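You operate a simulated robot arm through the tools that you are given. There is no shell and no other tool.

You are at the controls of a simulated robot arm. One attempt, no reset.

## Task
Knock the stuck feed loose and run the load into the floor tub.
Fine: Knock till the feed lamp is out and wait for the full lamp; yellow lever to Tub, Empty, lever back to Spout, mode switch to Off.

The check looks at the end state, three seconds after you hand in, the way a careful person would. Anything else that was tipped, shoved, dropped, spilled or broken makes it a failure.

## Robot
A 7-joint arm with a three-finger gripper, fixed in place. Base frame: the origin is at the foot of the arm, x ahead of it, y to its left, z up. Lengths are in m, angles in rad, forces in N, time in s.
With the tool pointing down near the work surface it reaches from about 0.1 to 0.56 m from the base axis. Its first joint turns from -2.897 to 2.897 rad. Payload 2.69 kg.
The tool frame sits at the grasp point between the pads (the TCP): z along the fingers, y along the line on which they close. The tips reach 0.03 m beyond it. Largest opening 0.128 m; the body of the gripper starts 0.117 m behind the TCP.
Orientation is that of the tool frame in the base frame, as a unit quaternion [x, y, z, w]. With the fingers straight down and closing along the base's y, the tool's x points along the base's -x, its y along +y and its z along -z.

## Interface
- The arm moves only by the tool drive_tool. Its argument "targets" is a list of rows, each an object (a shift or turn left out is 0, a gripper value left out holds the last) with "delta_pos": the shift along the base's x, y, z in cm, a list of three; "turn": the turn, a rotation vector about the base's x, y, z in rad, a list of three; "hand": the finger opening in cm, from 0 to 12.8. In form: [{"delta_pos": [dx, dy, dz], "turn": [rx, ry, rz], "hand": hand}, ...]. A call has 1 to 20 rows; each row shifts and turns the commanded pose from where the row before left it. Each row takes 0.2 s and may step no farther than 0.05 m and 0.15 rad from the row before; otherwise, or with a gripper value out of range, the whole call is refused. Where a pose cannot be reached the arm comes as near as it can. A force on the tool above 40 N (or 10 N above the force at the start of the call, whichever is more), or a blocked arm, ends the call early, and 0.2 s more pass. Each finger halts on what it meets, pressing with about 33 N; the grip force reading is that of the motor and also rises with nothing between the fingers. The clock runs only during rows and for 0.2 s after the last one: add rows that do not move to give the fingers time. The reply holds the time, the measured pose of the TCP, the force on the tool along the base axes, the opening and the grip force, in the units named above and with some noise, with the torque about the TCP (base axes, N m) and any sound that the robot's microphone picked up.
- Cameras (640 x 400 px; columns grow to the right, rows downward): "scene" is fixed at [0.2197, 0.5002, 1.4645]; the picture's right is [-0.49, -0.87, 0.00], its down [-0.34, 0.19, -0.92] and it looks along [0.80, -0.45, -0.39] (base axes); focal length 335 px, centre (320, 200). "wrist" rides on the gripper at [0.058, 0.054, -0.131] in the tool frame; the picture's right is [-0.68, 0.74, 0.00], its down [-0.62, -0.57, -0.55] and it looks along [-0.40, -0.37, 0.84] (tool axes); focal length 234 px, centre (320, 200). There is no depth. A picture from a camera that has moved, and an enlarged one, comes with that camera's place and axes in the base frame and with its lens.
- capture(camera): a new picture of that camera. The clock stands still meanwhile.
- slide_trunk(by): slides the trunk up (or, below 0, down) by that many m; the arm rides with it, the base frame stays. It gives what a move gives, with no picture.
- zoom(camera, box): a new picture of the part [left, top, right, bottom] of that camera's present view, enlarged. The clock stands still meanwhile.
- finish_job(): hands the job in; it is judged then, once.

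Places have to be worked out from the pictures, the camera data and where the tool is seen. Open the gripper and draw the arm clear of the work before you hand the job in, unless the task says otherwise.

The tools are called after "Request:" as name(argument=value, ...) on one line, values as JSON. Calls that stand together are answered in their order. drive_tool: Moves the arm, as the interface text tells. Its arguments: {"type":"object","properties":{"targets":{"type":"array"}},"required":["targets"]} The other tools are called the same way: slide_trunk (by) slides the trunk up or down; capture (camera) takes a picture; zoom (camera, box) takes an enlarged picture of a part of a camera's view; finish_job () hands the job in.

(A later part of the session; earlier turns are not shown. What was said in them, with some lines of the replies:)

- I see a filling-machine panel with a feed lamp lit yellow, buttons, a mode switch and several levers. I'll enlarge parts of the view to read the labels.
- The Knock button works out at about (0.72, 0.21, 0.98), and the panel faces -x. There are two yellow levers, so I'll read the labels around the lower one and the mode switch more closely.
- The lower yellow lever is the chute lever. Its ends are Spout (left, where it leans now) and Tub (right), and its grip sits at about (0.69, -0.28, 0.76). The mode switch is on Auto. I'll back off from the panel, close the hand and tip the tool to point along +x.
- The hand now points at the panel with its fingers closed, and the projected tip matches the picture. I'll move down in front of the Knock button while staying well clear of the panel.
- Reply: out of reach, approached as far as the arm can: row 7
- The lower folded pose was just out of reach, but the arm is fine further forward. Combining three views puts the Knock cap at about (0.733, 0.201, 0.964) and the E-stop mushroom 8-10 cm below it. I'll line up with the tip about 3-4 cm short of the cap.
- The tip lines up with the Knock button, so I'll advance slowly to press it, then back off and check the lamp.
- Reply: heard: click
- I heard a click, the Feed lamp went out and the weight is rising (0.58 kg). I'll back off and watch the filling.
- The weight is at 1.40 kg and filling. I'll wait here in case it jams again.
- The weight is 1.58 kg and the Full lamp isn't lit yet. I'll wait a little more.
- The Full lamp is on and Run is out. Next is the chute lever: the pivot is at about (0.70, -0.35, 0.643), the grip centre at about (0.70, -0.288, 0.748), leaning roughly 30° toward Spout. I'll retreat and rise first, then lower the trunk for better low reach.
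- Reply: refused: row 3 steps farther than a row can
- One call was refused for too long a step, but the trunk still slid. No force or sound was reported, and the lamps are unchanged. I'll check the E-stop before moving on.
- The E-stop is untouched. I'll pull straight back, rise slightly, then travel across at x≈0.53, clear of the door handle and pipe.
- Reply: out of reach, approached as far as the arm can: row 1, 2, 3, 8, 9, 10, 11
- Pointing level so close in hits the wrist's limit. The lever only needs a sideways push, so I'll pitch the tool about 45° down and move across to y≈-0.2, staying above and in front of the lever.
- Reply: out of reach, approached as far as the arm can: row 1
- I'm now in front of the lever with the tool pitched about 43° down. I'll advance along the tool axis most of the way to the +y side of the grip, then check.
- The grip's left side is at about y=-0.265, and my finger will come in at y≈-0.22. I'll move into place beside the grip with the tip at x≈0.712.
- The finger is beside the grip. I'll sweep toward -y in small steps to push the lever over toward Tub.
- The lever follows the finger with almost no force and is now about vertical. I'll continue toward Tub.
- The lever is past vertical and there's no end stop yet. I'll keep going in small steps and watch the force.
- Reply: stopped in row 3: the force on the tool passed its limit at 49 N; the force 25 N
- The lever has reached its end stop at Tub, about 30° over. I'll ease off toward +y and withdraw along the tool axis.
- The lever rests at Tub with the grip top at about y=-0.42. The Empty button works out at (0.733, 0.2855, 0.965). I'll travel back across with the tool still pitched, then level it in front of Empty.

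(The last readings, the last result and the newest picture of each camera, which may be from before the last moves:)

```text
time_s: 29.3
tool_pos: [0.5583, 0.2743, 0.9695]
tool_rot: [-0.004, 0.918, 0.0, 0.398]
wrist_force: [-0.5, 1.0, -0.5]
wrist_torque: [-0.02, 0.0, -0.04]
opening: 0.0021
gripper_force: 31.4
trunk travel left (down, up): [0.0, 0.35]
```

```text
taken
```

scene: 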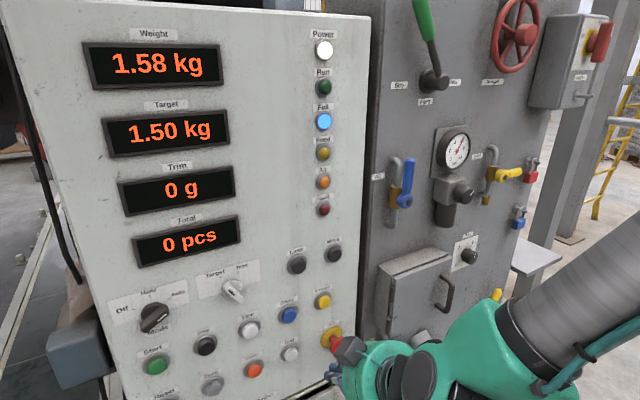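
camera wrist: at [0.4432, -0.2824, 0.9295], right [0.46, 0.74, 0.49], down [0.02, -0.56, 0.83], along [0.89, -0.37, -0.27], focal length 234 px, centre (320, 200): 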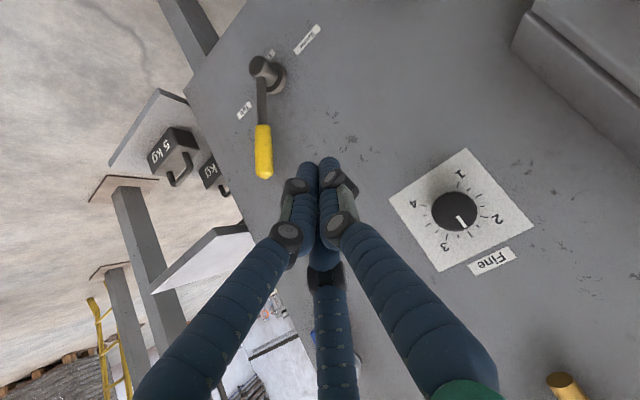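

Now I'll level the tool to point straight at the panel and go to the Empty button's y and z.

Request:
drive_tool(targets=[{"turn": [0, -0.15, 0], "hand": 0}, {"turn": [0, -0.15, 0]}, {"turn": [0, -0.15, 0]}, {"turn": [0, -0.15, 0]}, {"turn": [0, -0.15, 0]}, {"delta_pos": [2, 0.5, -0.2]}, {"delta_pos": [3, 0.6, -0.2]}, {"delta_pos": [3, 0, 0]}, {}, {}])

Request:
zoom(camera="scene", box=[250, 260, 370, 335])

Request:
capture(camera="wrist")

```text
time_s: 31.5
tool_pos: [0.6374, 0.2843, 0.9666]
tool_rot: [-0.003, 0.708, -0.003, 0.706]
wrist_force: [0.3, -0.8, 0.6]
wrist_torque: [-0.01, -0.03, 0.01]
opening: 0.0023
gripper_force: 31.1
trunk travel left (down, up): [0.0, 0.35]
```

```text
5.33 times, centred on (310, 298) of scene
camera zoom: at [0.2197, 0.5002, 1.4645], right [-0.49, -0.87, 0.0], down [-0.34, 0.19, -0.92], along [0.8, -0.45, -0.39], focal length 1785 px, centre (373, -320)
```

zoom: 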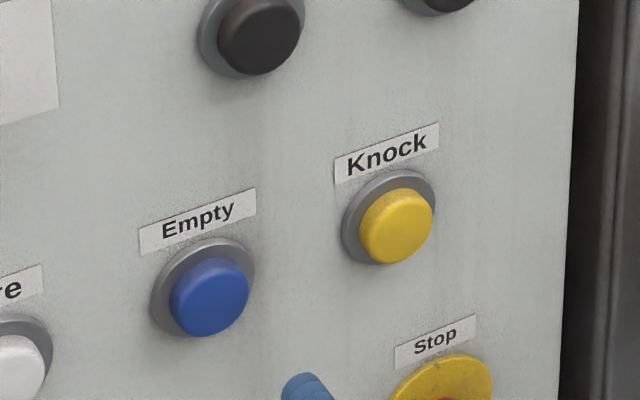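

```text
taken
camera wrist: at [0.5077, 0.3375, 0.9087], right [0.0, 0.74, 0.67], down [-0.55, -0.56, 0.62], along [0.84, -0.37, 0.41], focal length 234 px, centre (320, 200)
```

wrist: 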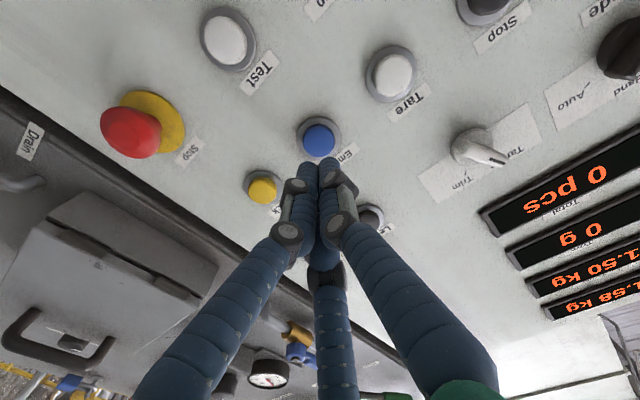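

Empty is confirmed at about (0.733, 0.286, 0.964), and the tip is aligned with it. I'll press the same way as Knock.

Request:
drive_tool(targets=[{"delta_pos": [2, 0, 0], "hand": 0}, {"delta_pos": [2, 0, 0]}, {"delta_pos": [1.3, 0, 0]}, {"delta_pos": [0.6, 0, 0]}, {"delta_pos": [0.4, 0, 0]}, {"delta_pos": [0.3, 0, 0]}, {}])

Request:
capture(camera="scene")

```text
time_s: 33.1
tool_pos: [0.7046, 0.2852, 0.9642]
tool_rot: [-0.004, 0.708, -0.001, 0.707]
wrist_force: [-3.5, -0.7, 1.2]
wrist_torque: [-0.04, -0.02, -0.03]
opening: 0.0058
gripper_force: 31.9
trunk travel left (down, up): [0.0, 0.35]
heard: click
```

```text
taken
```

scene: 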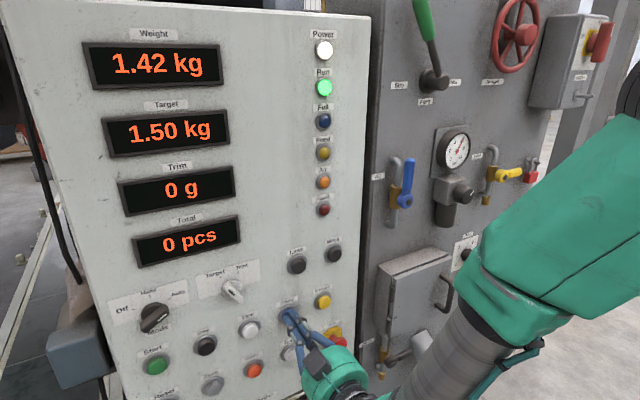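

It clicked, and the weight is dropping (1.42 kg). I'll hold for a moment and watch.

Request:
drive_tool(targets=[{}, {}, {}, {}])

Request:
capture(camera="scene")

```text
time_s: 34.1
tool_pos: [0.7042, 0.2849, 0.9656]
tool_rot: [-0.004, 0.708, -0.003, 0.706]
wrist_force: [-3.1, -1.3, 0.4]
wrist_torque: [-0.04, -0.03, -0.06]
opening: 0.0062
gripper_force: 31.1
trunk travel left (down, up): [0.0, 0.35]
```

```text
taken
```

scene: 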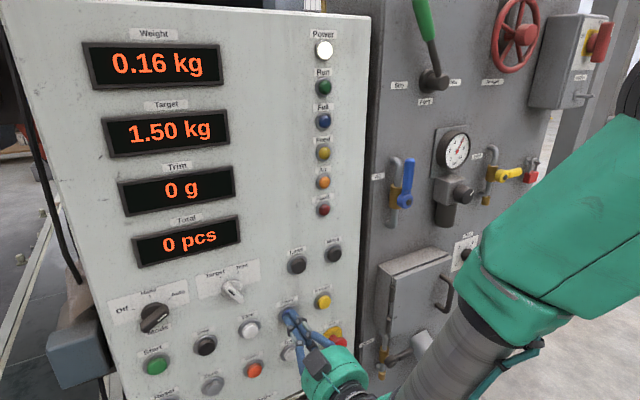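

It is nearly empty at 0.16 kg. I'll hold a little longer until it reaches zero.

Request:
drive_tool(targets=[{}, {}])

Request:
capture(camera="scene")

```text
time_s: 34.7
tool_pos: [0.7038, 0.2839, 0.9659]
tool_rot: [-0.005, 0.708, -0.002, 0.706]
wrist_force: [-3.3, -0.2, 0.3]
wrist_torque: [0.03, 0.0, -0.01]
opening: 0.0058
gripper_force: 31.6
trunk travel left (down, up): [0.0, 0.35]
```

```text
taken
```

scene: 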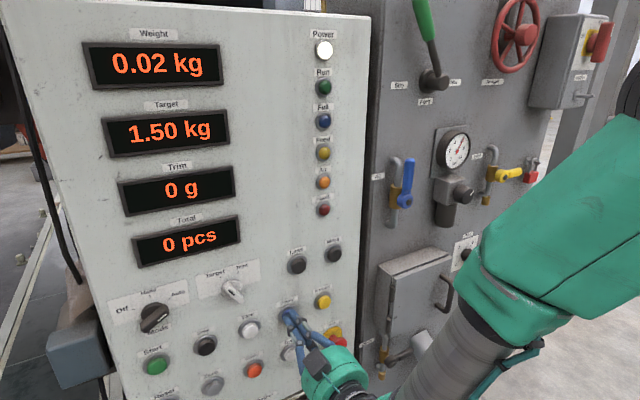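

Request:
drive_tool(targets=[{}, {}])

Request:
zoom(camera="scene", box=[70, 30, 370, 220])

```text
time_s: 35.3
tool_pos: [0.704, 0.284, 0.9651]
tool_rot: [-0.004, 0.708, -0.001, 0.707]
wrist_force: [-3.1, -0.5, 1.1]
wrist_torque: [0.01, -0.01, 0.0]
opening: 0.0059
gripper_force: 31.6
trunk travel left (down, up): [0.0, 0.35]
```

```text
2.11 times, centred on (220, 125) of scene
camera zoom: at [0.2197, 0.5002, 1.4645], right [-0.49, -0.87, 0.0], down [-0.34, 0.19, -0.92], along [0.8, -0.45, -0.39], focal length 705 px, centre (530, 358)
```

zoom: 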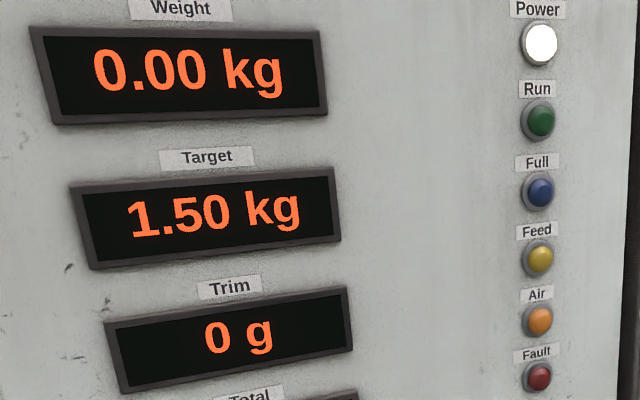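

The weight reads 0.00 kg with Run, Full and Feed all out. I'll release, back off and check that nothing restarts.

Request:
drive_tool(targets=[{"delta_pos": [-2, 0, 0], "hand": 0}, {"delta_pos": [-4, 0, 0]}, {"delta_pos": [-4, 0, 0]}, {"delta_pos": [-4, 0, 0.3]}, {}])

Request:
capture(camera="scene")

Request:
capture(camera="wrist")

```text
time_s: 36.5
tool_pos: [0.5645, 0.2849, 0.9679]
tool_rot: [-0.003, 0.708, -0.002, 0.706]
wrist_force: [-0.3, -0.2, 0.3]
wrist_torque: [0.02, -0.02, -0.01]
opening: 0.002
gripper_force: 31.3
trunk travel left (down, up): [0.0, 0.35]
```

```text
taken
```

scene: 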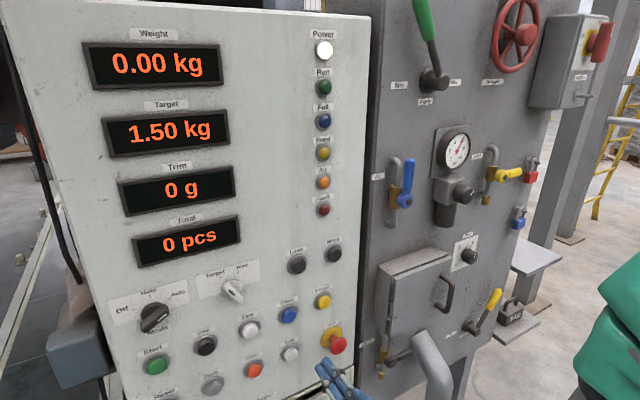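

```text
taken
camera wrist: at [0.4342, 0.3381, 0.9105], right [0.0, 0.74, 0.67], down [-0.55, -0.56, 0.62], along [0.84, -0.37, 0.41], focal length 234 px, centre (320, 200)
```

wrist: 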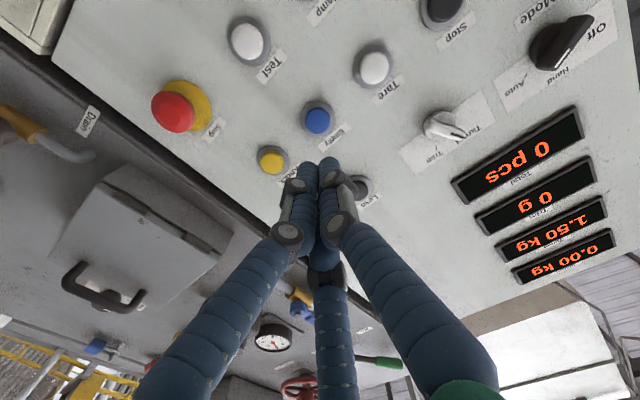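

The machine is stable at 0.00 kg with no restart. Now to return the lever to Spout: I'll pitch the tool down again and travel across, further right this time, to come in on the -y side of the lever.

Request:
drive_tool(targets=[{"turn": [0, 0.15, 0], "hand": 0}, {"turn": [0, 0.15, 0]}, {"turn": [0, 0.15, 0]}, {"turn": [0, 0.15, 0]}, {"turn": [0, 0.15, 0]}, {"delta_pos": [0, -4.75, 0]}, {"delta_pos": [0, -4.75, 0]}, {"delta_pos": [0, -4.75, 0]}, {"delta_pos": [0, -4.75, 0]}, {"delta_pos": [0, -4.75, 0]}, {"delta_pos": [0, -4.75, 0]}, {"delta_pos": [0, -4.75, 0]}, {"delta_pos": [0, -4.75, 0]}, {"delta_pos": [0, -4.75, 0]}, {"delta_pos": [0, -4.75, 0]}, {"delta_pos": [0, -4.75, 0]}, {"delta_pos": [0, -4.75, 0]}, {}])

Request:
capture(camera="wrist")

```text
time_s: 40.3
tool_pos: [0.5634, -0.2849, 0.9681]
tool_rot: [-0.005, 0.918, 0.001, 0.397]
wrist_force: [0.5, 0.2, -0.5]
wrist_torque: [0.01, -0.05, -0.01]
opening: 0.0021
gripper_force: 31.9
trunk travel left (down, up): [0.0, 0.35]
```

```text
taken
camera wrist: at [0.4283, -0.233, 1.0152], right [0.46, 0.74, 0.49], down [0.02, -0.56, 0.83], along [0.89, -0.37, -0.27], focal length 234 px, centre (320, 200)
```

wrist: 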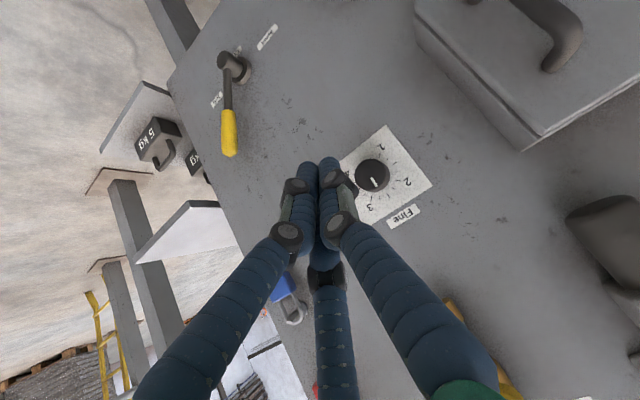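

The lever is at Tub, with its grip top at about y=-0.43 and tilted 30°. I'll go to y≈-0.49 and partway down on its right side, then check clearance.

Request:
drive_tool(targets=[{"delta_pos": [0, -4.1, -1.0], "hand": 0}, {"delta_pos": [0, -4.1, -1.5]}, {"delta_pos": [0, -4.1, -1.5]}, {"delta_pos": [0, -4.1, -1.5]}, {"delta_pos": [0, -4.1, -1.5]}, {"delta_pos": [2.5, 0, -2.7]}, {"delta_pos": [2.5, 0, -2.7]}, {}])

Request:
zoom(camera="scene", box=[420, 230, 620, 380])

Request:
capture(camera="wrist")

```text
time_s: 42.1
tool_pos: [0.613, -0.4886, 0.8442]
tool_rot: [-0.004, 0.917, 0.0, 0.398]
wrist_force: [-0.3, 0.2, -0.4]
wrist_torque: [0.02, -0.01, 0.01]
opening: 0.0022
gripper_force: 31.3
trunk travel left (down, up): [0.0, 0.35]
```

```text
2.67 times, centred on (520, 305) of scene
camera zoom: at [0.2197, 0.5002, 1.4645], right [-0.49, -0.87, 0.0], down [-0.34, 0.19, -0.92], along [0.8, -0.45, -0.39], focal length 893 px, centre (-213, -80)
```

zoom: 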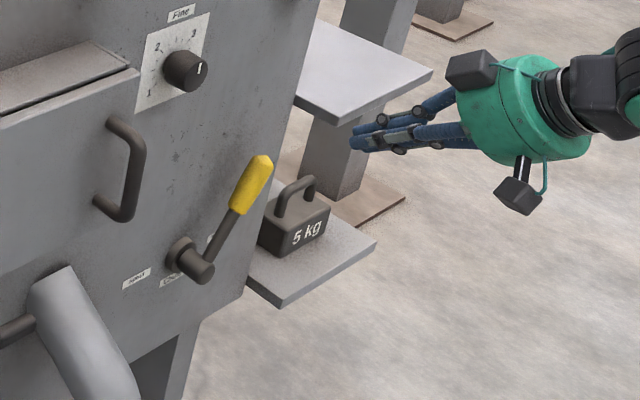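

```text
taken
camera wrist: at [0.4791, -0.4372, 0.8917], right [0.46, 0.74, 0.49], down [0.02, -0.56, 0.83], along [0.89, -0.37, -0.27], focal length 234 px, centre (320, 200)
```

wrist: 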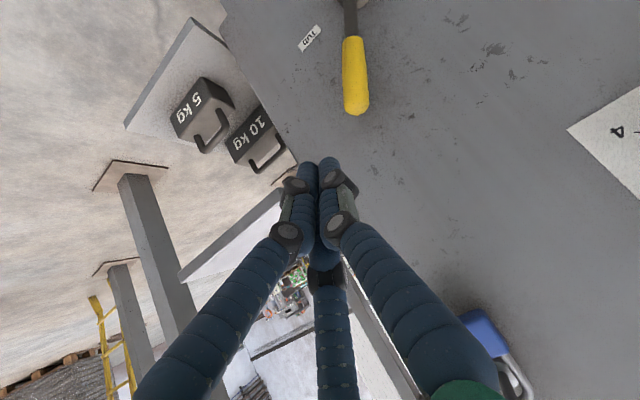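

Clearance to the right of the lever looks good. I'll advance the rest of the way with 1 cm of extra margin.

Request:
drive_tool(targets=[{"delta_pos": [2.5, -0.4, -2.6], "hand": 0}, {"delta_pos": [2.5, -0.4, -2.6]}, {"delta_pos": [2.6, 0, -2.6]}, {}])

Request:
zoom(camera="scene", box=[420, 230, 620, 380])

Request:
capture(camera="wrist")

```text
time_s: 43.1
tool_pos: [0.6919, -0.498, 0.7673]
tool_rot: [-0.004, 0.917, 0.0, 0.399]
wrist_force: [0.4, 0.3, -0.8]
wrist_torque: [-0.03, -0.06, -0.02]
opening: 0.0021
gripper_force: 32.3
trunk travel left (down, up): [0.0, 0.35]
```

```text
2.67 times, centred on (520, 305) of scene
camera zoom: at [0.2197, 0.5002, 1.4645], right [-0.49, -0.87, 0.0], down [-0.34, 0.19, -0.92], along [0.8, -0.45, -0.39], focal length 893 px, centre (-213, -80)
```

zoom: 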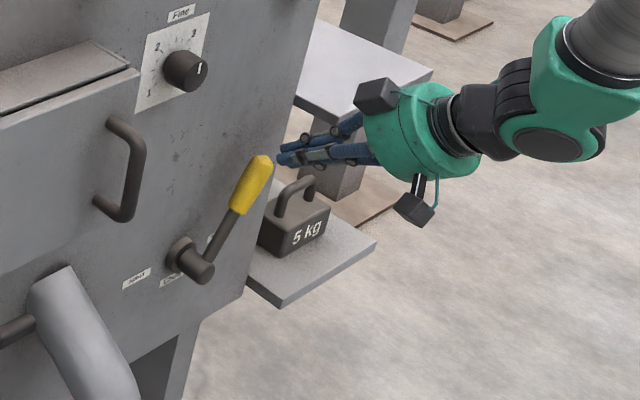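

```text
taken
camera wrist: at [0.5558, -0.4452, 0.8133], right [0.46, 0.74, 0.49], down [0.02, -0.56, 0.83], along [0.89, -0.37, -0.27], focal length 234 px, centre (320, 200)
```

wrist: 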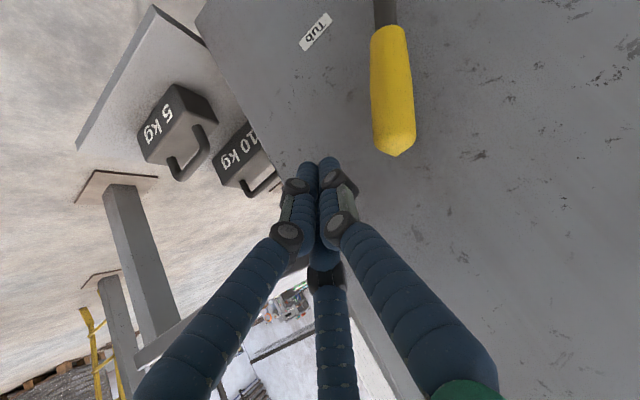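

The finger is on the lever's right, level with its grip. I'll sweep toward +y to push it back to Spout.

Request:
drive_tool(targets=[{"delta_pos": [0, 1.5, 0], "hand": 0}, {"delta_pos": [0, 1.5, 0]}, {"delta_pos": [0, 1.5, 0]}, {"delta_pos": [0, 1.5, 0.2]}, {"delta_pos": [0, 1.5, 0.2]}, {"delta_pos": [0, 1.5, 0.2]}, {"delta_pos": [0, 1.5, 0]}, {"delta_pos": [0, 1.5, 0]}, {"delta_pos": [0, 1.5, -0.2]}, {"delta_pos": [0, 1.5, -0.2]}, {"delta_pos": [0, 1.5, -0.2]}, {}])

Request:
zoom(camera="scene", box=[400, 250, 560, 370])

Request:
capture(camera="wrist")

```text
time_s: 45.7
tool_pos: [0.69, -0.334, 0.7655]
tool_rot: [-0.004, 0.917, 0.0, 0.398]
wrist_force: [0.2, 0.0, -0.7]
wrist_torque: [-0.01, 0.01, 0.0]
opening: 0.0021
gripper_force: 31.7
trunk travel left (down, up): [0.0, 0.35]
```

```text
3.33 times, centred on (480, 310) of scene
camera zoom: at [0.2197, 0.5002, 1.4645], right [-0.49, -0.87, 0.0], down [-0.34, 0.19, -0.92], along [0.8, -0.45, -0.39], focal length 1116 px, centre (-213, -167)
```

zoom: 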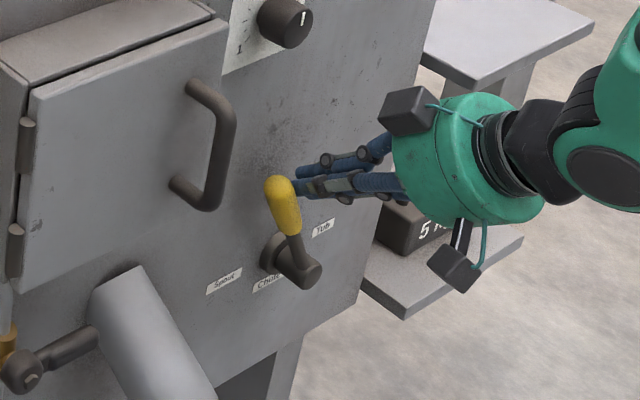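

```text
taken
camera wrist: at [0.5554, -0.2806, 0.8135], right [0.46, 0.74, 0.49], down [0.02, -0.56, 0.83], along [0.89, -0.37, -0.27], focal length 234 px, centre (320, 200)
```

wrist: 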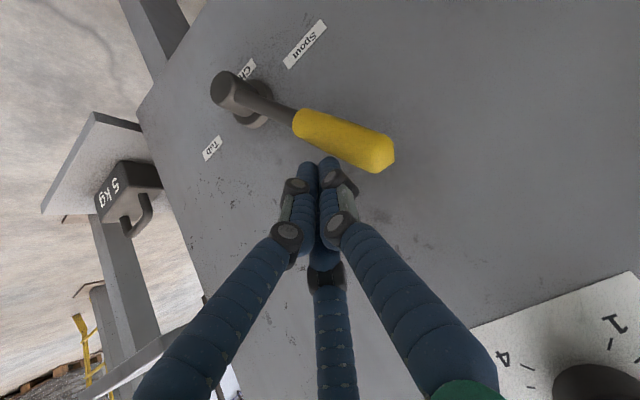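

The lever is well over toward Spout. I'll finish the push in small steps to the end stop.

Request:
drive_tool(targets=[{"delta_pos": [0, 0.8, -0.2], "hand": 0}, {"delta_pos": [0, 0.7, -0.2]}, {"delta_pos": [0, 0.6, -0.2]}, {"delta_pos": [0, 0.6, -0.2]}, {"delta_pos": [0, 0.6, -0.2]}, {}])

Request:
zoom(camera="scene", box=[400, 250, 560, 370])

Request:
capture(camera="wrist")

```text
time_s: 46.3
tool_pos: [0.6943, -0.3269, 0.7689]
tool_rot: [-0.002, 0.916, -0.004, 0.402]
wrist_force: [5.7, -6.5, 5.9]
wrist_torque: [-0.09, -0.1, -0.21]
opening: 0.0021
gripper_force: 31.3
trunk travel left (down, up): [0.0, 0.35]
stopped in row 2: the force on the tool passed its limit at 46 N (the readings are from after the stop); the commanded pose is now the measured one
```

```text
3.33 times, centred on (480, 310) of scene
camera zoom: at [0.2197, 0.5002, 1.4645], right [-0.49, -0.87, 0.0], down [-0.34, 0.19, -0.92], along [0.8, -0.45, -0.39], focal length 1116 px, centre (-213, -167)
```

zoom: 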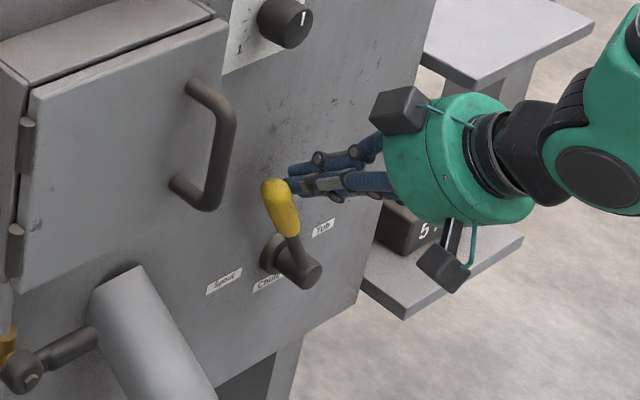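

```text
taken
camera wrist: at [0.559, -0.2727, 0.8141], right [0.46, 0.74, 0.49], down [0.01, -0.56, 0.83], along [0.89, -0.37, -0.26], focal length 234 px, centre (320, 200)
```

wrist: 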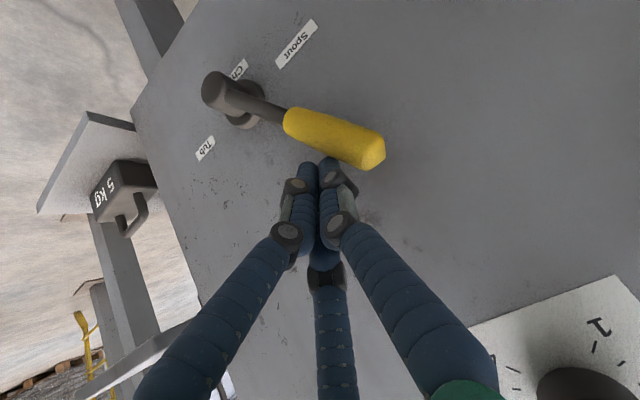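

The grip is back at the same pixels as at the start, so the lever is at the Spout stop. I'll ease off toward -y and withdraw.

Request:
drive_tool(targets=[{"delta_pos": [0, -1.2, 0], "hand": 0}, {"delta_pos": [0, -2, 0]}, {"delta_pos": [-2.8, 0, 3.0]}, {"delta_pos": [-2.8, 0, 3.0]}, {"delta_pos": [-2.8, 0, 3.0]}, {"delta_pos": [-2.8, 0, 3.0]}, {}])

Request:
capture(camera="scene")

Request:
zoom(camera="scene", box=[440, 290, 490, 345])

```text
time_s: 47.9
tool_pos: [0.5826, -0.3569, 0.8867]
tool_rot: [-0.002, 0.916, -0.004, 0.401]
wrist_force: [0.3, 0.3, 0.4]
wrist_torque: [0.0, 0.0, 0.0]
opening: 0.0022
gripper_force: 31.6
trunk travel left (down, up): [0.0, 0.35]
```

```text
taken
```

scene: 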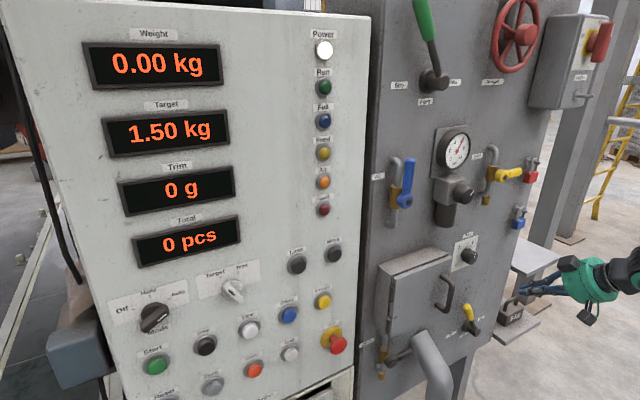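

```text
7.27 times, centred on (465, 318) of scene
camera zoom: at [0.2197, 0.5002, 1.4645], right [-0.49, -0.87, 0.0], down [-0.34, 0.19, -0.92], along [0.8, -0.45, -0.39], focal length 2434 px, centre (-734, -654)
```

zoom: 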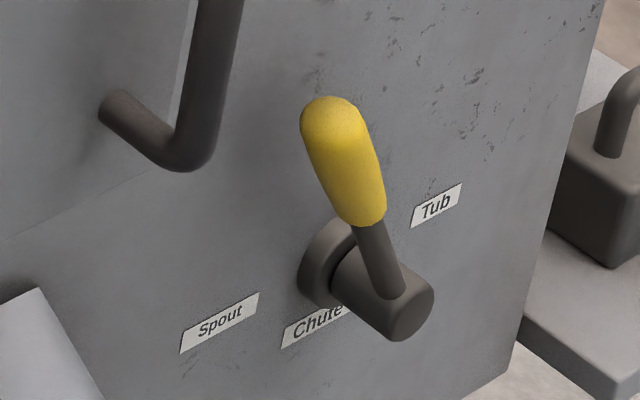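

The lever view is identical to the start view, so it's at Spout. Next is the mode switch: its ticks sit at ±60° around about (y 0.527, z 1.067), so it needs 120° anticlockwise from Auto to Off. I'll travel back across to it.

Request:
drive_tool(targets=[{"delta_pos": [-1, 3, 3.6], "hand": 0}, {"delta_pos": [-1, 3, 3.6]}, {"delta_pos": [-1, 3, 3.6]}, {"delta_pos": [0, 4.75, 0]}, {"delta_pos": [0, 4.75, 0]}, {"delta_pos": [0, 4.75, 0]}, {"delta_pos": [0, 4.75, 0]}, {"delta_pos": [0, 4.75, 0]}, {"delta_pos": [0, 4.75, 0]}, {"delta_pos": [0, 4.75, 0]}, {"delta_pos": [0, 4.75, 0]}, {"delta_pos": [0, 4.75, 0]}, {"delta_pos": [0, 4.75, 0]}, {"delta_pos": [0, 4.75, 0]}, {"delta_pos": [0, 4.75, 0]}, {"delta_pos": [0, 4.75, 0]}, {"delta_pos": [0, 4.75, 0]}, {}])

Request:
capture(camera="scene")

```text
time_s: 51.7
tool_pos: [0.5513, 0.3963, 0.9948]
tool_rot: [-0.003, 0.916, -0.003, 0.401]
wrist_force: [-0.6, 0.3, -0.8]
wrist_torque: [-0.06, 0.01, 0.02]
opening: 0.0022
gripper_force: 31.3
trunk travel left (down, up): [0.0, 0.35]
```

```text
taken
```

scene: 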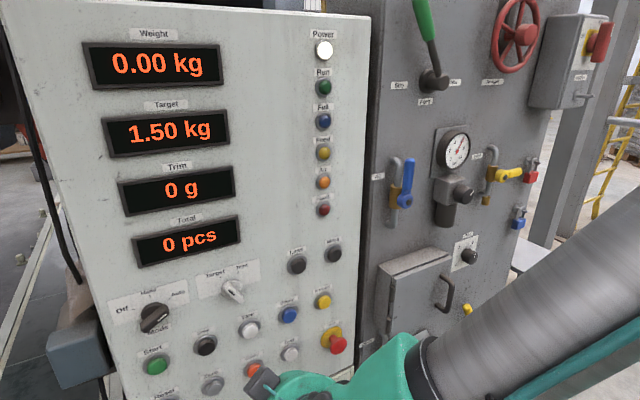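

Now I'll level the tool and move to just right of and in front of the mode knob.

Request:
drive_tool(targets=[{"turn": [0, -0.149, 0], "hand": 0}, {"turn": [0, -0.149, 0]}, {"turn": [0, -0.149, 0]}, {"turn": [0, -0.149, 0]}, {"turn": [0, -0.149, 0]}, {"delta_pos": [0, 3.0, 3.0]}, {"delta_pos": [1, 3.0, 3.0]}, {"delta_pos": [1, 3.5, 0.8]}, {"delta_pos": [2, 0, 0]}, {}])

Request:
capture(camera="scene")

Request:
capture(camera="wrist")

```text
time_s: 53.9
tool_pos: [0.5911, 0.492, 1.0637]
tool_rot: [-0.001, 0.707, -0.004, 0.707]
wrist_force: [0.7, 0.1, -0.1]
wrist_torque: [0.0, 0.01, 0.0]
opening: 0.0021
gripper_force: 31.7
trunk travel left (down, up): [0.0, 0.35]
```

```text
taken
```

scene: 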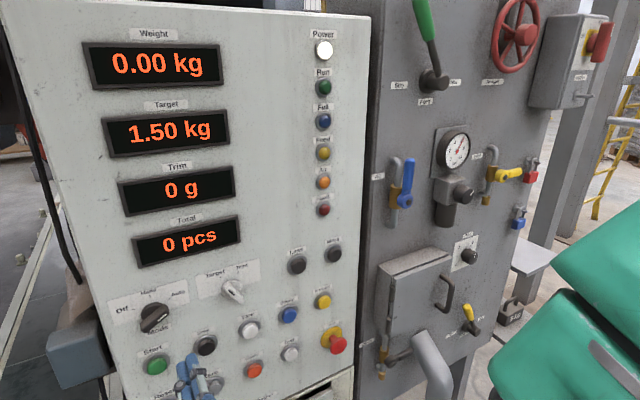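

```text
taken
camera wrist: at [0.4614, 0.546, 1.0048], right [0.0, 0.74, 0.67], down [-0.55, -0.56, 0.62], along [0.83, -0.37, 0.41], focal length 234 px, centre (320, 200)
```

wrist: 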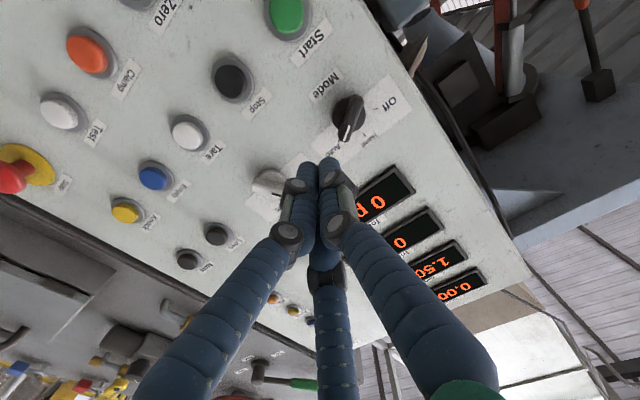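

I'll look closely at the knob from the wrist camera to see its bar and its depth.

Request:
zoom(camera="wrist", box=[290, 60, 420, 180])

Request:
zoom(camera="scene", box=[110, 280, 200, 340])

```text
3.33 times, centred on (355, 120) of wrist
camera zoom: at [0.4614, 0.546, 1.0048], right [0.0, 0.74, 0.67], down [-0.55, -0.56, 0.62], along [0.83, -0.37, 0.41], focal length 781 px, centre (203, 467)
```

zoom: 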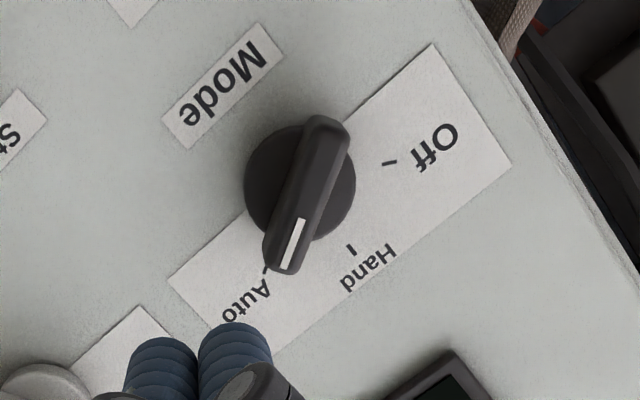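

```text
6.67 times, centred on (155, 310) of scene
camera zoom: at [0.2197, 0.5002, 1.4645], right [-0.49, -0.87, 0.0], down [-0.34, 0.19, -0.92], along [0.8, -0.45, -0.39], focal length 2232 px, centre (1420, -533)
```

zoom: 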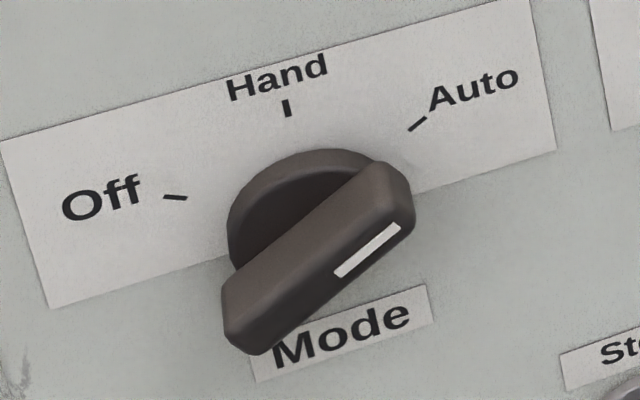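

The bar's front face is centred at about (0.72, 0.5255, 1.074) with a radius of about 2.2 cm, its pointer end toward Auto. I'll use the closed fingertips to push the pointer end around, starting from its lower-right side. First I'll line up just in front of it.

Request:
drive_tool(targets=[{"delta_pos": [3, 0.2, -0.5], "hand": 0}, {"delta_pos": [3, 0.2, -0.4]}, {"delta_pos": [1.5, 0, 0]}, {}])

Request:
zoom(camera="scene", box=[110, 280, 206, 340])

Request:
zoom(camera="wrist", box=[260, 60, 420, 180])

```text
time_s: 54.9
tool_pos: [0.6664, 0.4971, 1.0541]
tool_rot: [0.0, 0.707, -0.004, 0.707]
wrist_force: [0.0, -0.3, -1.3]
wrist_torque: [0.01, -0.03, 0.02]
opening: 0.002
gripper_force: 31.0
trunk travel left (down, up): [0.0, 0.35]
```

```text
6.67 times, centred on (158, 310) of scene
camera zoom: at [0.2197, 0.5002, 1.4645], right [-0.49, -0.87, 0.0], down [-0.34, 0.19, -0.92], along [0.8, -0.45, -0.39], focal length 2232 px, centre (1400, -533)
```

zoom: 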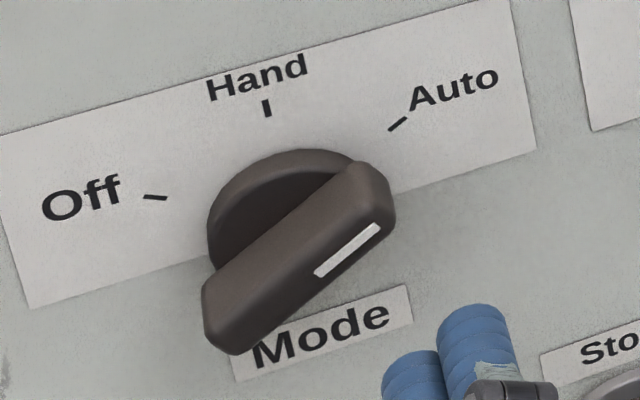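

```text
3.33 times, centred on (340, 120) of wrist
camera zoom: at [0.5362, 0.5502, 0.9952], right [0.0, 0.74, 0.67], down [-0.55, -0.56, 0.62], along [0.83, -0.37, 0.41], focal length 781 px, centre (253, 467)
```

zoom: 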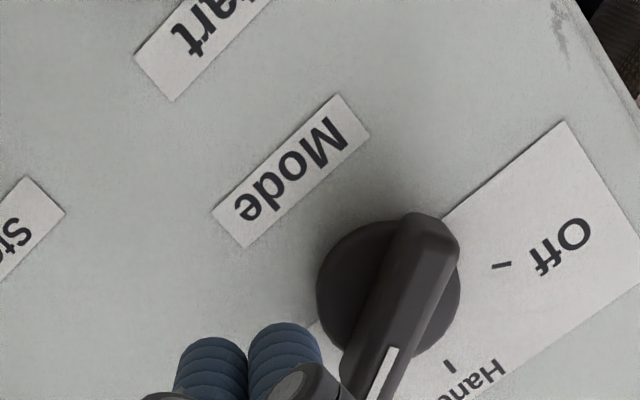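

The fingertips sit below-right of the bar as planned. I'll push straight in until the tip is about 1 cm past the bar's front face.

Request:
drive_tool(targets=[{"delta_pos": [1.5, 0, -0.1], "hand": 0}, {"delta_pos": [1.0, 0, 0]}, {"delta_pos": [0.6, 0, 0]}, {"delta_pos": [0.4, 0, 0]}, {}])

Request:
zoom(camera="scene", box=[110, 280, 206, 340])

Request:
zoom(camera="wrist", box=[260, 100, 420, 220])

```text
time_s: 56.1
tool_pos: [0.7013, 0.4968, 1.0526]
tool_rot: [-0.001, 0.707, -0.003, 0.707]
wrist_force: [-0.1, 0.1, 0.6]
wrist_torque: [-0.02, -0.01, 0.0]
opening: 0.0023
gripper_force: 31.3
trunk travel left (down, up): [0.0, 0.35]
```

```text
6.67 times, centred on (158, 310) of scene
camera zoom: at [0.2197, 0.5002, 1.4645], right [-0.49, -0.87, 0.0], down [-0.34, 0.19, -0.92], along [0.8, -0.45, -0.39], focal length 2232 px, centre (1400, -533)
```

zoom: 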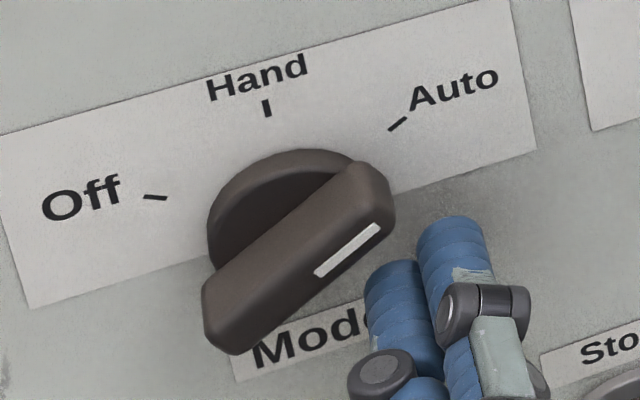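

```text
3.33 times, centred on (340, 160) of wrist
camera zoom: at [0.5716, 0.5502, 0.9947], right [0.0, 0.74, 0.67], down [-0.55, -0.56, 0.62], along [0.83, -0.37, 0.41], focal length 781 px, centre (253, 333)
```

zoom: 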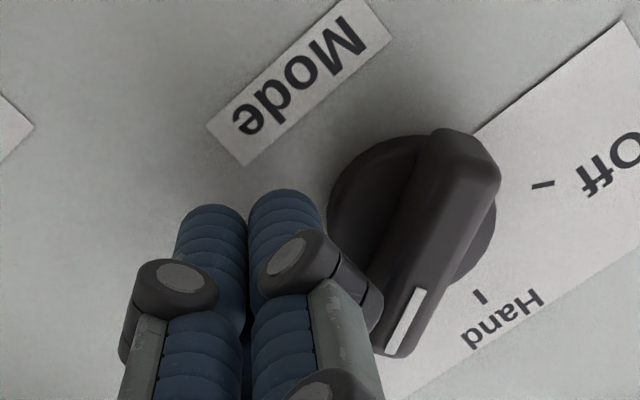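

There's no contact yet and the tip is deep enough. Now I'll push up against the lower-right face of the pointer end.

Request:
drive_tool(targets=[{"delta_pos": [0, 0.2, 0.6], "hand": 0}, {"delta_pos": [0, 0, 0.6]}, {"delta_pos": [0, -0.1, 0.6]}, {"delta_pos": [0, 0.1, 0.6]}, {"delta_pos": [0, 0.2, 0.6]}, {}])

Request:
zoom(camera="scene", box=[110, 280, 206, 340])

Request:
zoom(camera="wrist", box=[260, 100, 420, 220])

```text
time_s: 57.5
tool_pos: [0.7016, 0.5014, 1.083]
tool_rot: [-0.001, 0.707, -0.004, 0.707]
wrist_force: [0.6, -0.9, 0.2]
wrist_torque: [0.02, -0.06, 0.0]
opening: 0.0019
gripper_force: 30.9
trunk travel left (down, up): [0.0, 0.35]
```

```text
6.67 times, centred on (158, 310) of scene
camera zoom: at [0.2197, 0.5002, 1.4645], right [-0.49, -0.87, 0.0], down [-0.34, 0.19, -0.92], along [0.8, -0.45, -0.39], focal length 2232 px, centre (1400, -533)
```

zoom: 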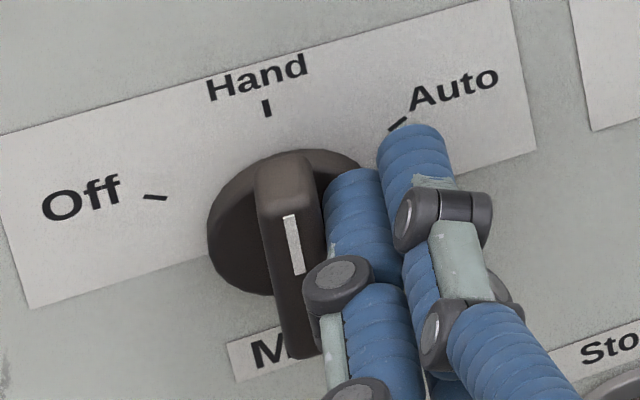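

```text
3.33 times, centred on (340, 160) of wrist
camera zoom: at [0.5718, 0.5544, 1.0252], right [0.0, 0.74, 0.67], down [-0.55, -0.56, 0.62], along [0.83, -0.37, 0.41], focal length 781 px, centre (253, 333)
```

zoom: 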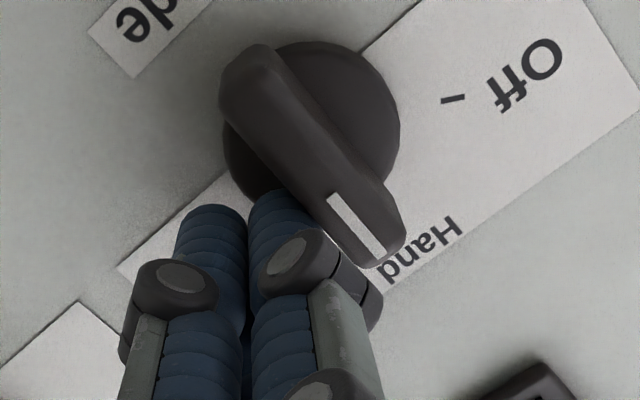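

The knob is now at Hand. I'll continue the arc over the top toward Off.

Request:
drive_tool(targets=[{"delta_pos": [0, 0.3, 0.6], "hand": 0}, {"delta_pos": [0, 0.4, 0.6]}, {"delta_pos": [0, 0.6, 0.4]}, {"delta_pos": [0, 0.7, 0.2]}, {"delta_pos": [0, 0.6, 0]}, {}])

Request:
zoom(camera="scene", box=[110, 280, 206, 340])

Request:
zoom(camera="wrist", box=[260, 70, 460, 220])

```text
time_s: 58.9
tool_pos: [0.7016, 0.5266, 1.1008]
tool_rot: [-0.001, 0.707, -0.005, 0.707]
wrist_force: [0.5, 0.2, 0.4]
wrist_torque: [0.03, -0.01, 0.0]
opening: 0.0022
gripper_force: 31.5
trunk travel left (down, up): [0.0, 0.35]
```

```text
6.67 times, centred on (158, 310) of scene
camera zoom: at [0.2197, 0.5002, 1.4645], right [-0.49, -0.87, 0.0], down [-0.34, 0.19, -0.92], along [0.8, -0.45, -0.39], focal length 2232 px, centre (1400, -533)
```

zoom: 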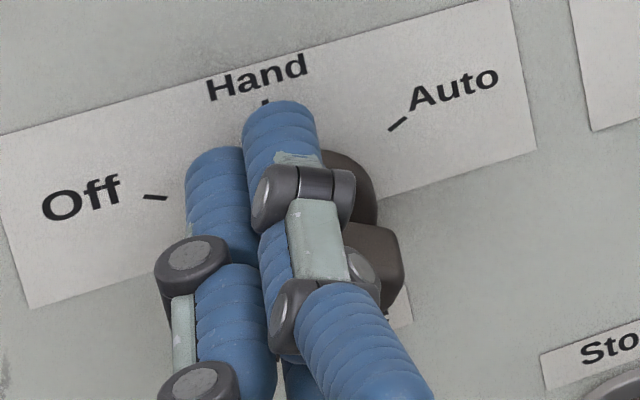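

```text
2.67 times, centred on (360, 145) of wrist
camera zoom: at [0.5716, 0.5811, 1.0432], right [0.0, 0.74, 0.67], down [-0.55, -0.56, 0.62], along [0.83, -0.37, 0.41], focal length 624 px, centre (213, 347)
```

zoom: 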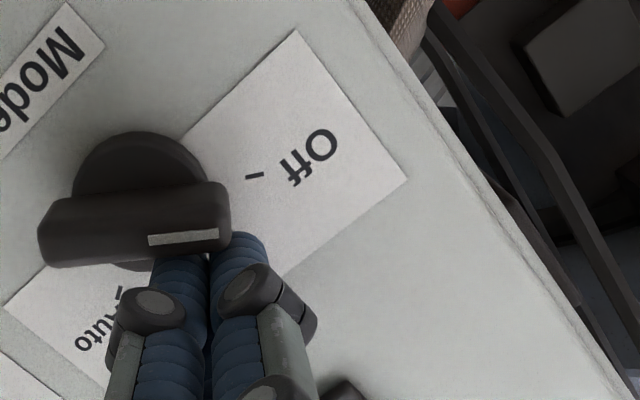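

The bar now points roughly at Off. I'll nudge slightly further to make sure it seats at the stop.

Request:
drive_tool(targets=[{"delta_pos": [0, 0.3, -0.2], "hand": 0}, {"delta_pos": [0, 0.2, -0.2]}, {}])

Request:
zoom(camera="wrist", box=[260, 70, 460, 220])

```text
time_s: 59.7
tool_pos: [0.7017, 0.5307, 1.0997]
tool_rot: [0.001, 0.706, -0.004, 0.708]
wrist_force: [1.4, -16.9, 17.0]
wrist_torque: [-0.2, -0.07, -0.32]
opening: 0.0058
gripper_force: 31.8
trunk travel left (down, up): [0.0, 0.35]
```

```text
2.67 times, centred on (360, 145) of wrist
camera zoom: at [0.572, 0.5844, 1.0416], right [0.0, 0.74, 0.67], down [-0.55, -0.56, 0.62], along [0.83, -0.37, 0.41], focal length 624 px, centre (213, 347)
```

zoom: 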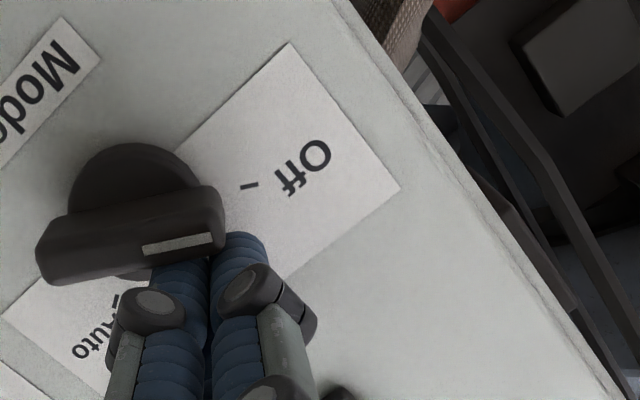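

About 24 N of resistance shows the knob is against its stop at Off. I'll ease off upward and withdraw straight back.

Request:
drive_tool(targets=[{"delta_pos": [0, -0.3, 0.5], "hand": 0}, {"delta_pos": [0, -0.2, 0.5]}, {"delta_pos": [-2, 0, 0]}, {"delta_pos": [-4, 0, 0]}, {"delta_pos": [-4, -1, 0]}, {"delta_pos": [-2, -3, 0]}, {"delta_pos": [0, -4, 0]}, {"delta_pos": [0, -4, 0]}, {}])

Request:
capture(camera="scene")

Request:
zoom(camera="scene", box=[110, 280, 206, 340])

Request:
capture(camera="wrist")

```text
time_s: 61.7
tool_pos: [0.5804, 0.4066, 1.1079]
tool_rot: [-0.001, 0.707, -0.004, 0.707]
wrist_force: [-0.1, 0.2, 0.0]
wrist_torque: [-0.02, 0.03, -0.01]
opening: 0.0021
gripper_force: 31.3
trunk travel left (down, up): [0.0, 0.35]
```

```text
taken
```

scene: 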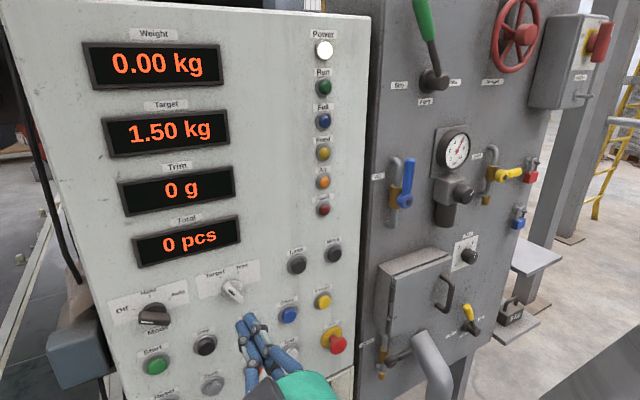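

```text
6.67 times, centred on (158, 310) of scene
camera zoom: at [0.2197, 0.5002, 1.4645], right [-0.49, -0.87, 0.0], down [-0.34, 0.19, -0.92], along [0.8, -0.45, -0.39], focal length 2232 px, centre (1400, -533)
```

zoom: 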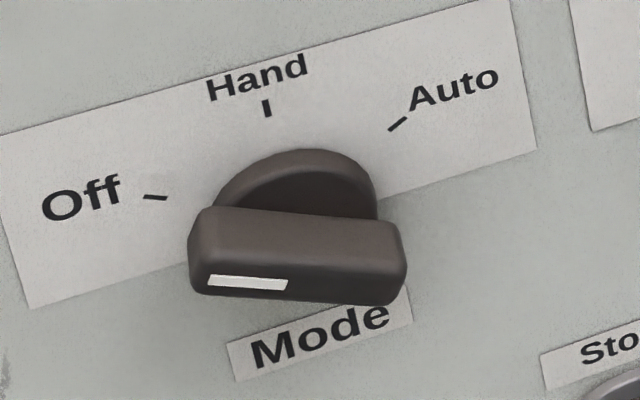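

```text
taken
camera wrist: at [0.4506, 0.4602, 1.049], right [0.0, 0.74, 0.67], down [-0.55, -0.56, 0.62], along [0.83, -0.37, 0.41], focal length 234 px, centre (320, 200)
```

wrist: 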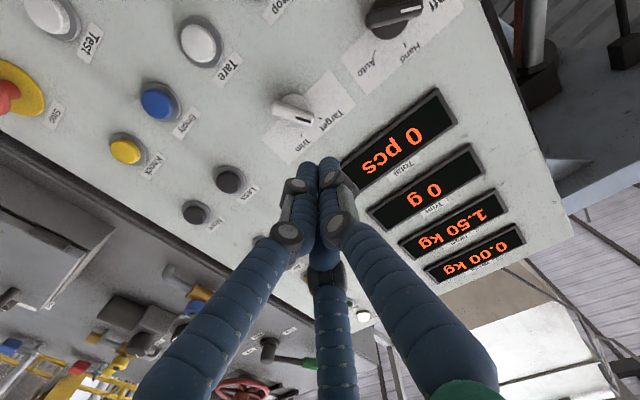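

The mode mark points at Off, the weight is 0.00 kg and the lever is at Spout. I'll draw the arm back, open the gripper and tip the tool down to look into the tub.

Request:
drive_tool(targets=[{"delta_pos": [-3, -1, 3]}, {"delta_pos": [-3, -1, 3]}, {"delta_pos": [0, -1, 4], "hand": 12.8}, {"turn": [0, 0.15, 0]}, {"turn": [0, 0.15, 0]}, {"turn": [0, 0.15, 0]}, {"turn": [0, 0.15, 0]}, {"turn": [0, 0.15, 0]}, {"turn": [0, 0.15, 0]}, {"turn": [0, 0.15, 0]}, {"turn": [0, 0.15, 0]}, {"turn": [0, 0.15, 0]}, {"turn": [0, 0.15, 0]}, {}])

Request:
capture(camera="scene")

Request:
capture(camera="wrist")

```text
time_s: 64.7
tool_pos: [0.5127, 0.3856, 1.1856]
tool_rot: [0.0, 0.991, -0.052, 0.126]
wrist_force: [2.0, 1.2, -3.0]
wrist_torque: [-0.27, 0.11, -0.06]
opening: 0.1281
gripper_force: 0.0
out of reach, approached as far as the arm can: row 12, 13
trunk travel left (down, up): [0.0, 0.35]
```

```text
taken
```

scene: 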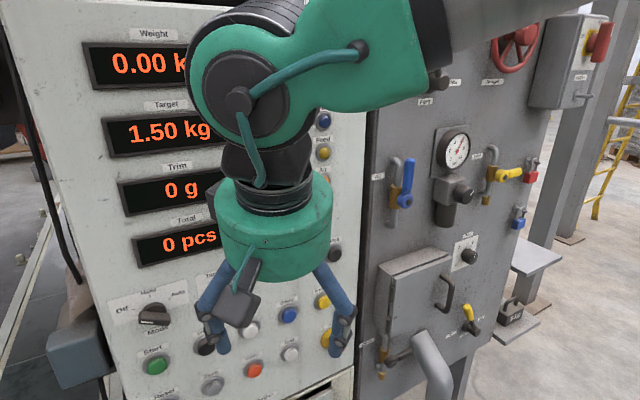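

```text
taken
camera wrist: at [0.425, 0.4516, 1.2921], right [0.66, 0.74, 0.09], down [0.45, -0.5, 0.74], along [0.6, -0.45, -0.67], focal length 234 px, centre (320, 200)
```

wrist: 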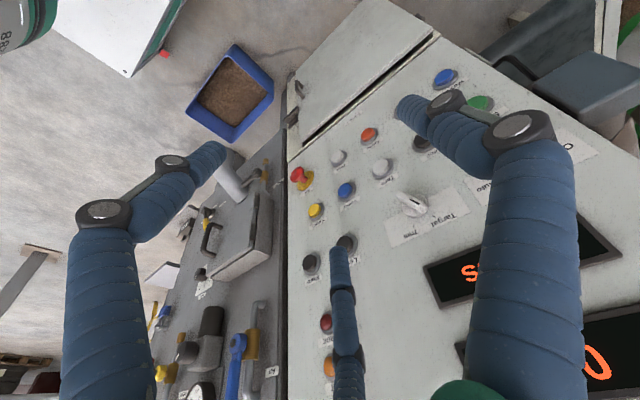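

The tub now holds the load, the gripper is open and everything else looks undisturbed. I'll shift the arm off to the side for a final look at the lamps.

Request:
drive_tool(targets=[{"delta_pos": [-1, -3, 1]}, {"delta_pos": [-1, -4, 1]}, {"delta_pos": [-1, -4, 1]}, {"delta_pos": [0, -4, 0]}, {"delta_pos": [0, -4, 0]}, {}])

Request:
capture(camera="scene")

Request:
zoom(camera="wrist", box=[140, 0, 340, 160])

```text
time_s: 66.1
tool_pos: [0.4812, 0.2066, 1.1822]
tool_rot: [0.002, 0.989, -0.056, 0.135]
wrist_force: [0.0, -1.1, 1.0]
wrist_torque: [0.11, 0.03, 0.04]
opening: 0.1281
gripper_force: 0.2
out of reach, approached as far as the arm can: row 3, 4, 5
trunk travel left (down, up): [0.0, 0.35]
```

```text
taken
```

scene: 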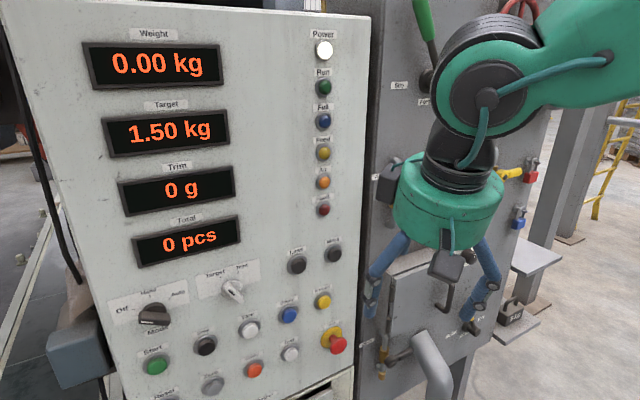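

```text
2.50 times, centred on (240, 80) of wrist
camera zoom: at [0.3916, 0.274, 1.2863], right [0.66, 0.74, 0.1], down [0.44, -0.49, 0.75], along [0.61, -0.46, -0.65], focal length 585 px, centre (520, 500)
```

zoom: 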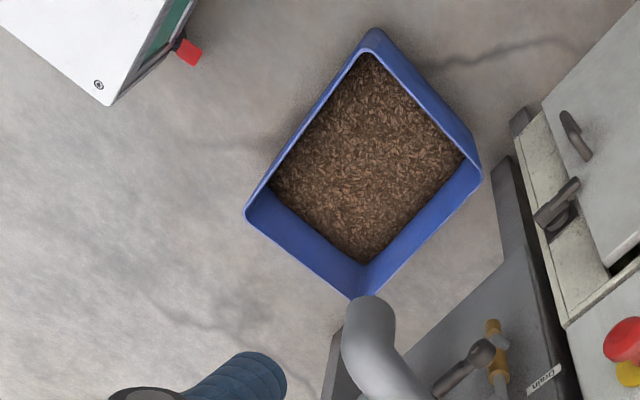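

The load is in the tub with no spill on the floor. The weight is 0.00 kg, mode is Off, the lever is at Spout, and only the Power lamp is lit. The gripper is open and clear, so I'm handing the job in.

Request:
finish_job()

```text
The job is handed in.
```

The stuck feed is loose, the load is in the floor tub, and I've handed the job in. I don't have the check's verdict.

- **Feed:** One press of Knock put the feed lamp out, and the full lamp came on at 1.58 kg against a 1.50 kg target.
- **Emptying:** With the yellow chute lever at Tub, I held Empty until the weight read 0.00 kg. The last picture shows the load in the tub and nothing on the floor around it.
- **End state:** The lever is back at Spout and the mode switch is at Off. Only the Power lamp is lit.
- **Arm:** The gripper is open and clear of the panel. The trunk is still 0.15 m lower than it started, because I needed the extra reach for the lever.

While the hand was in front of the panel, one of my moves was refused for too long a step, but the trunk still slid down. The hand passed close to the emergency stop. There was no contact force or sound, and the stop looked untouched in the pictures afterwards.
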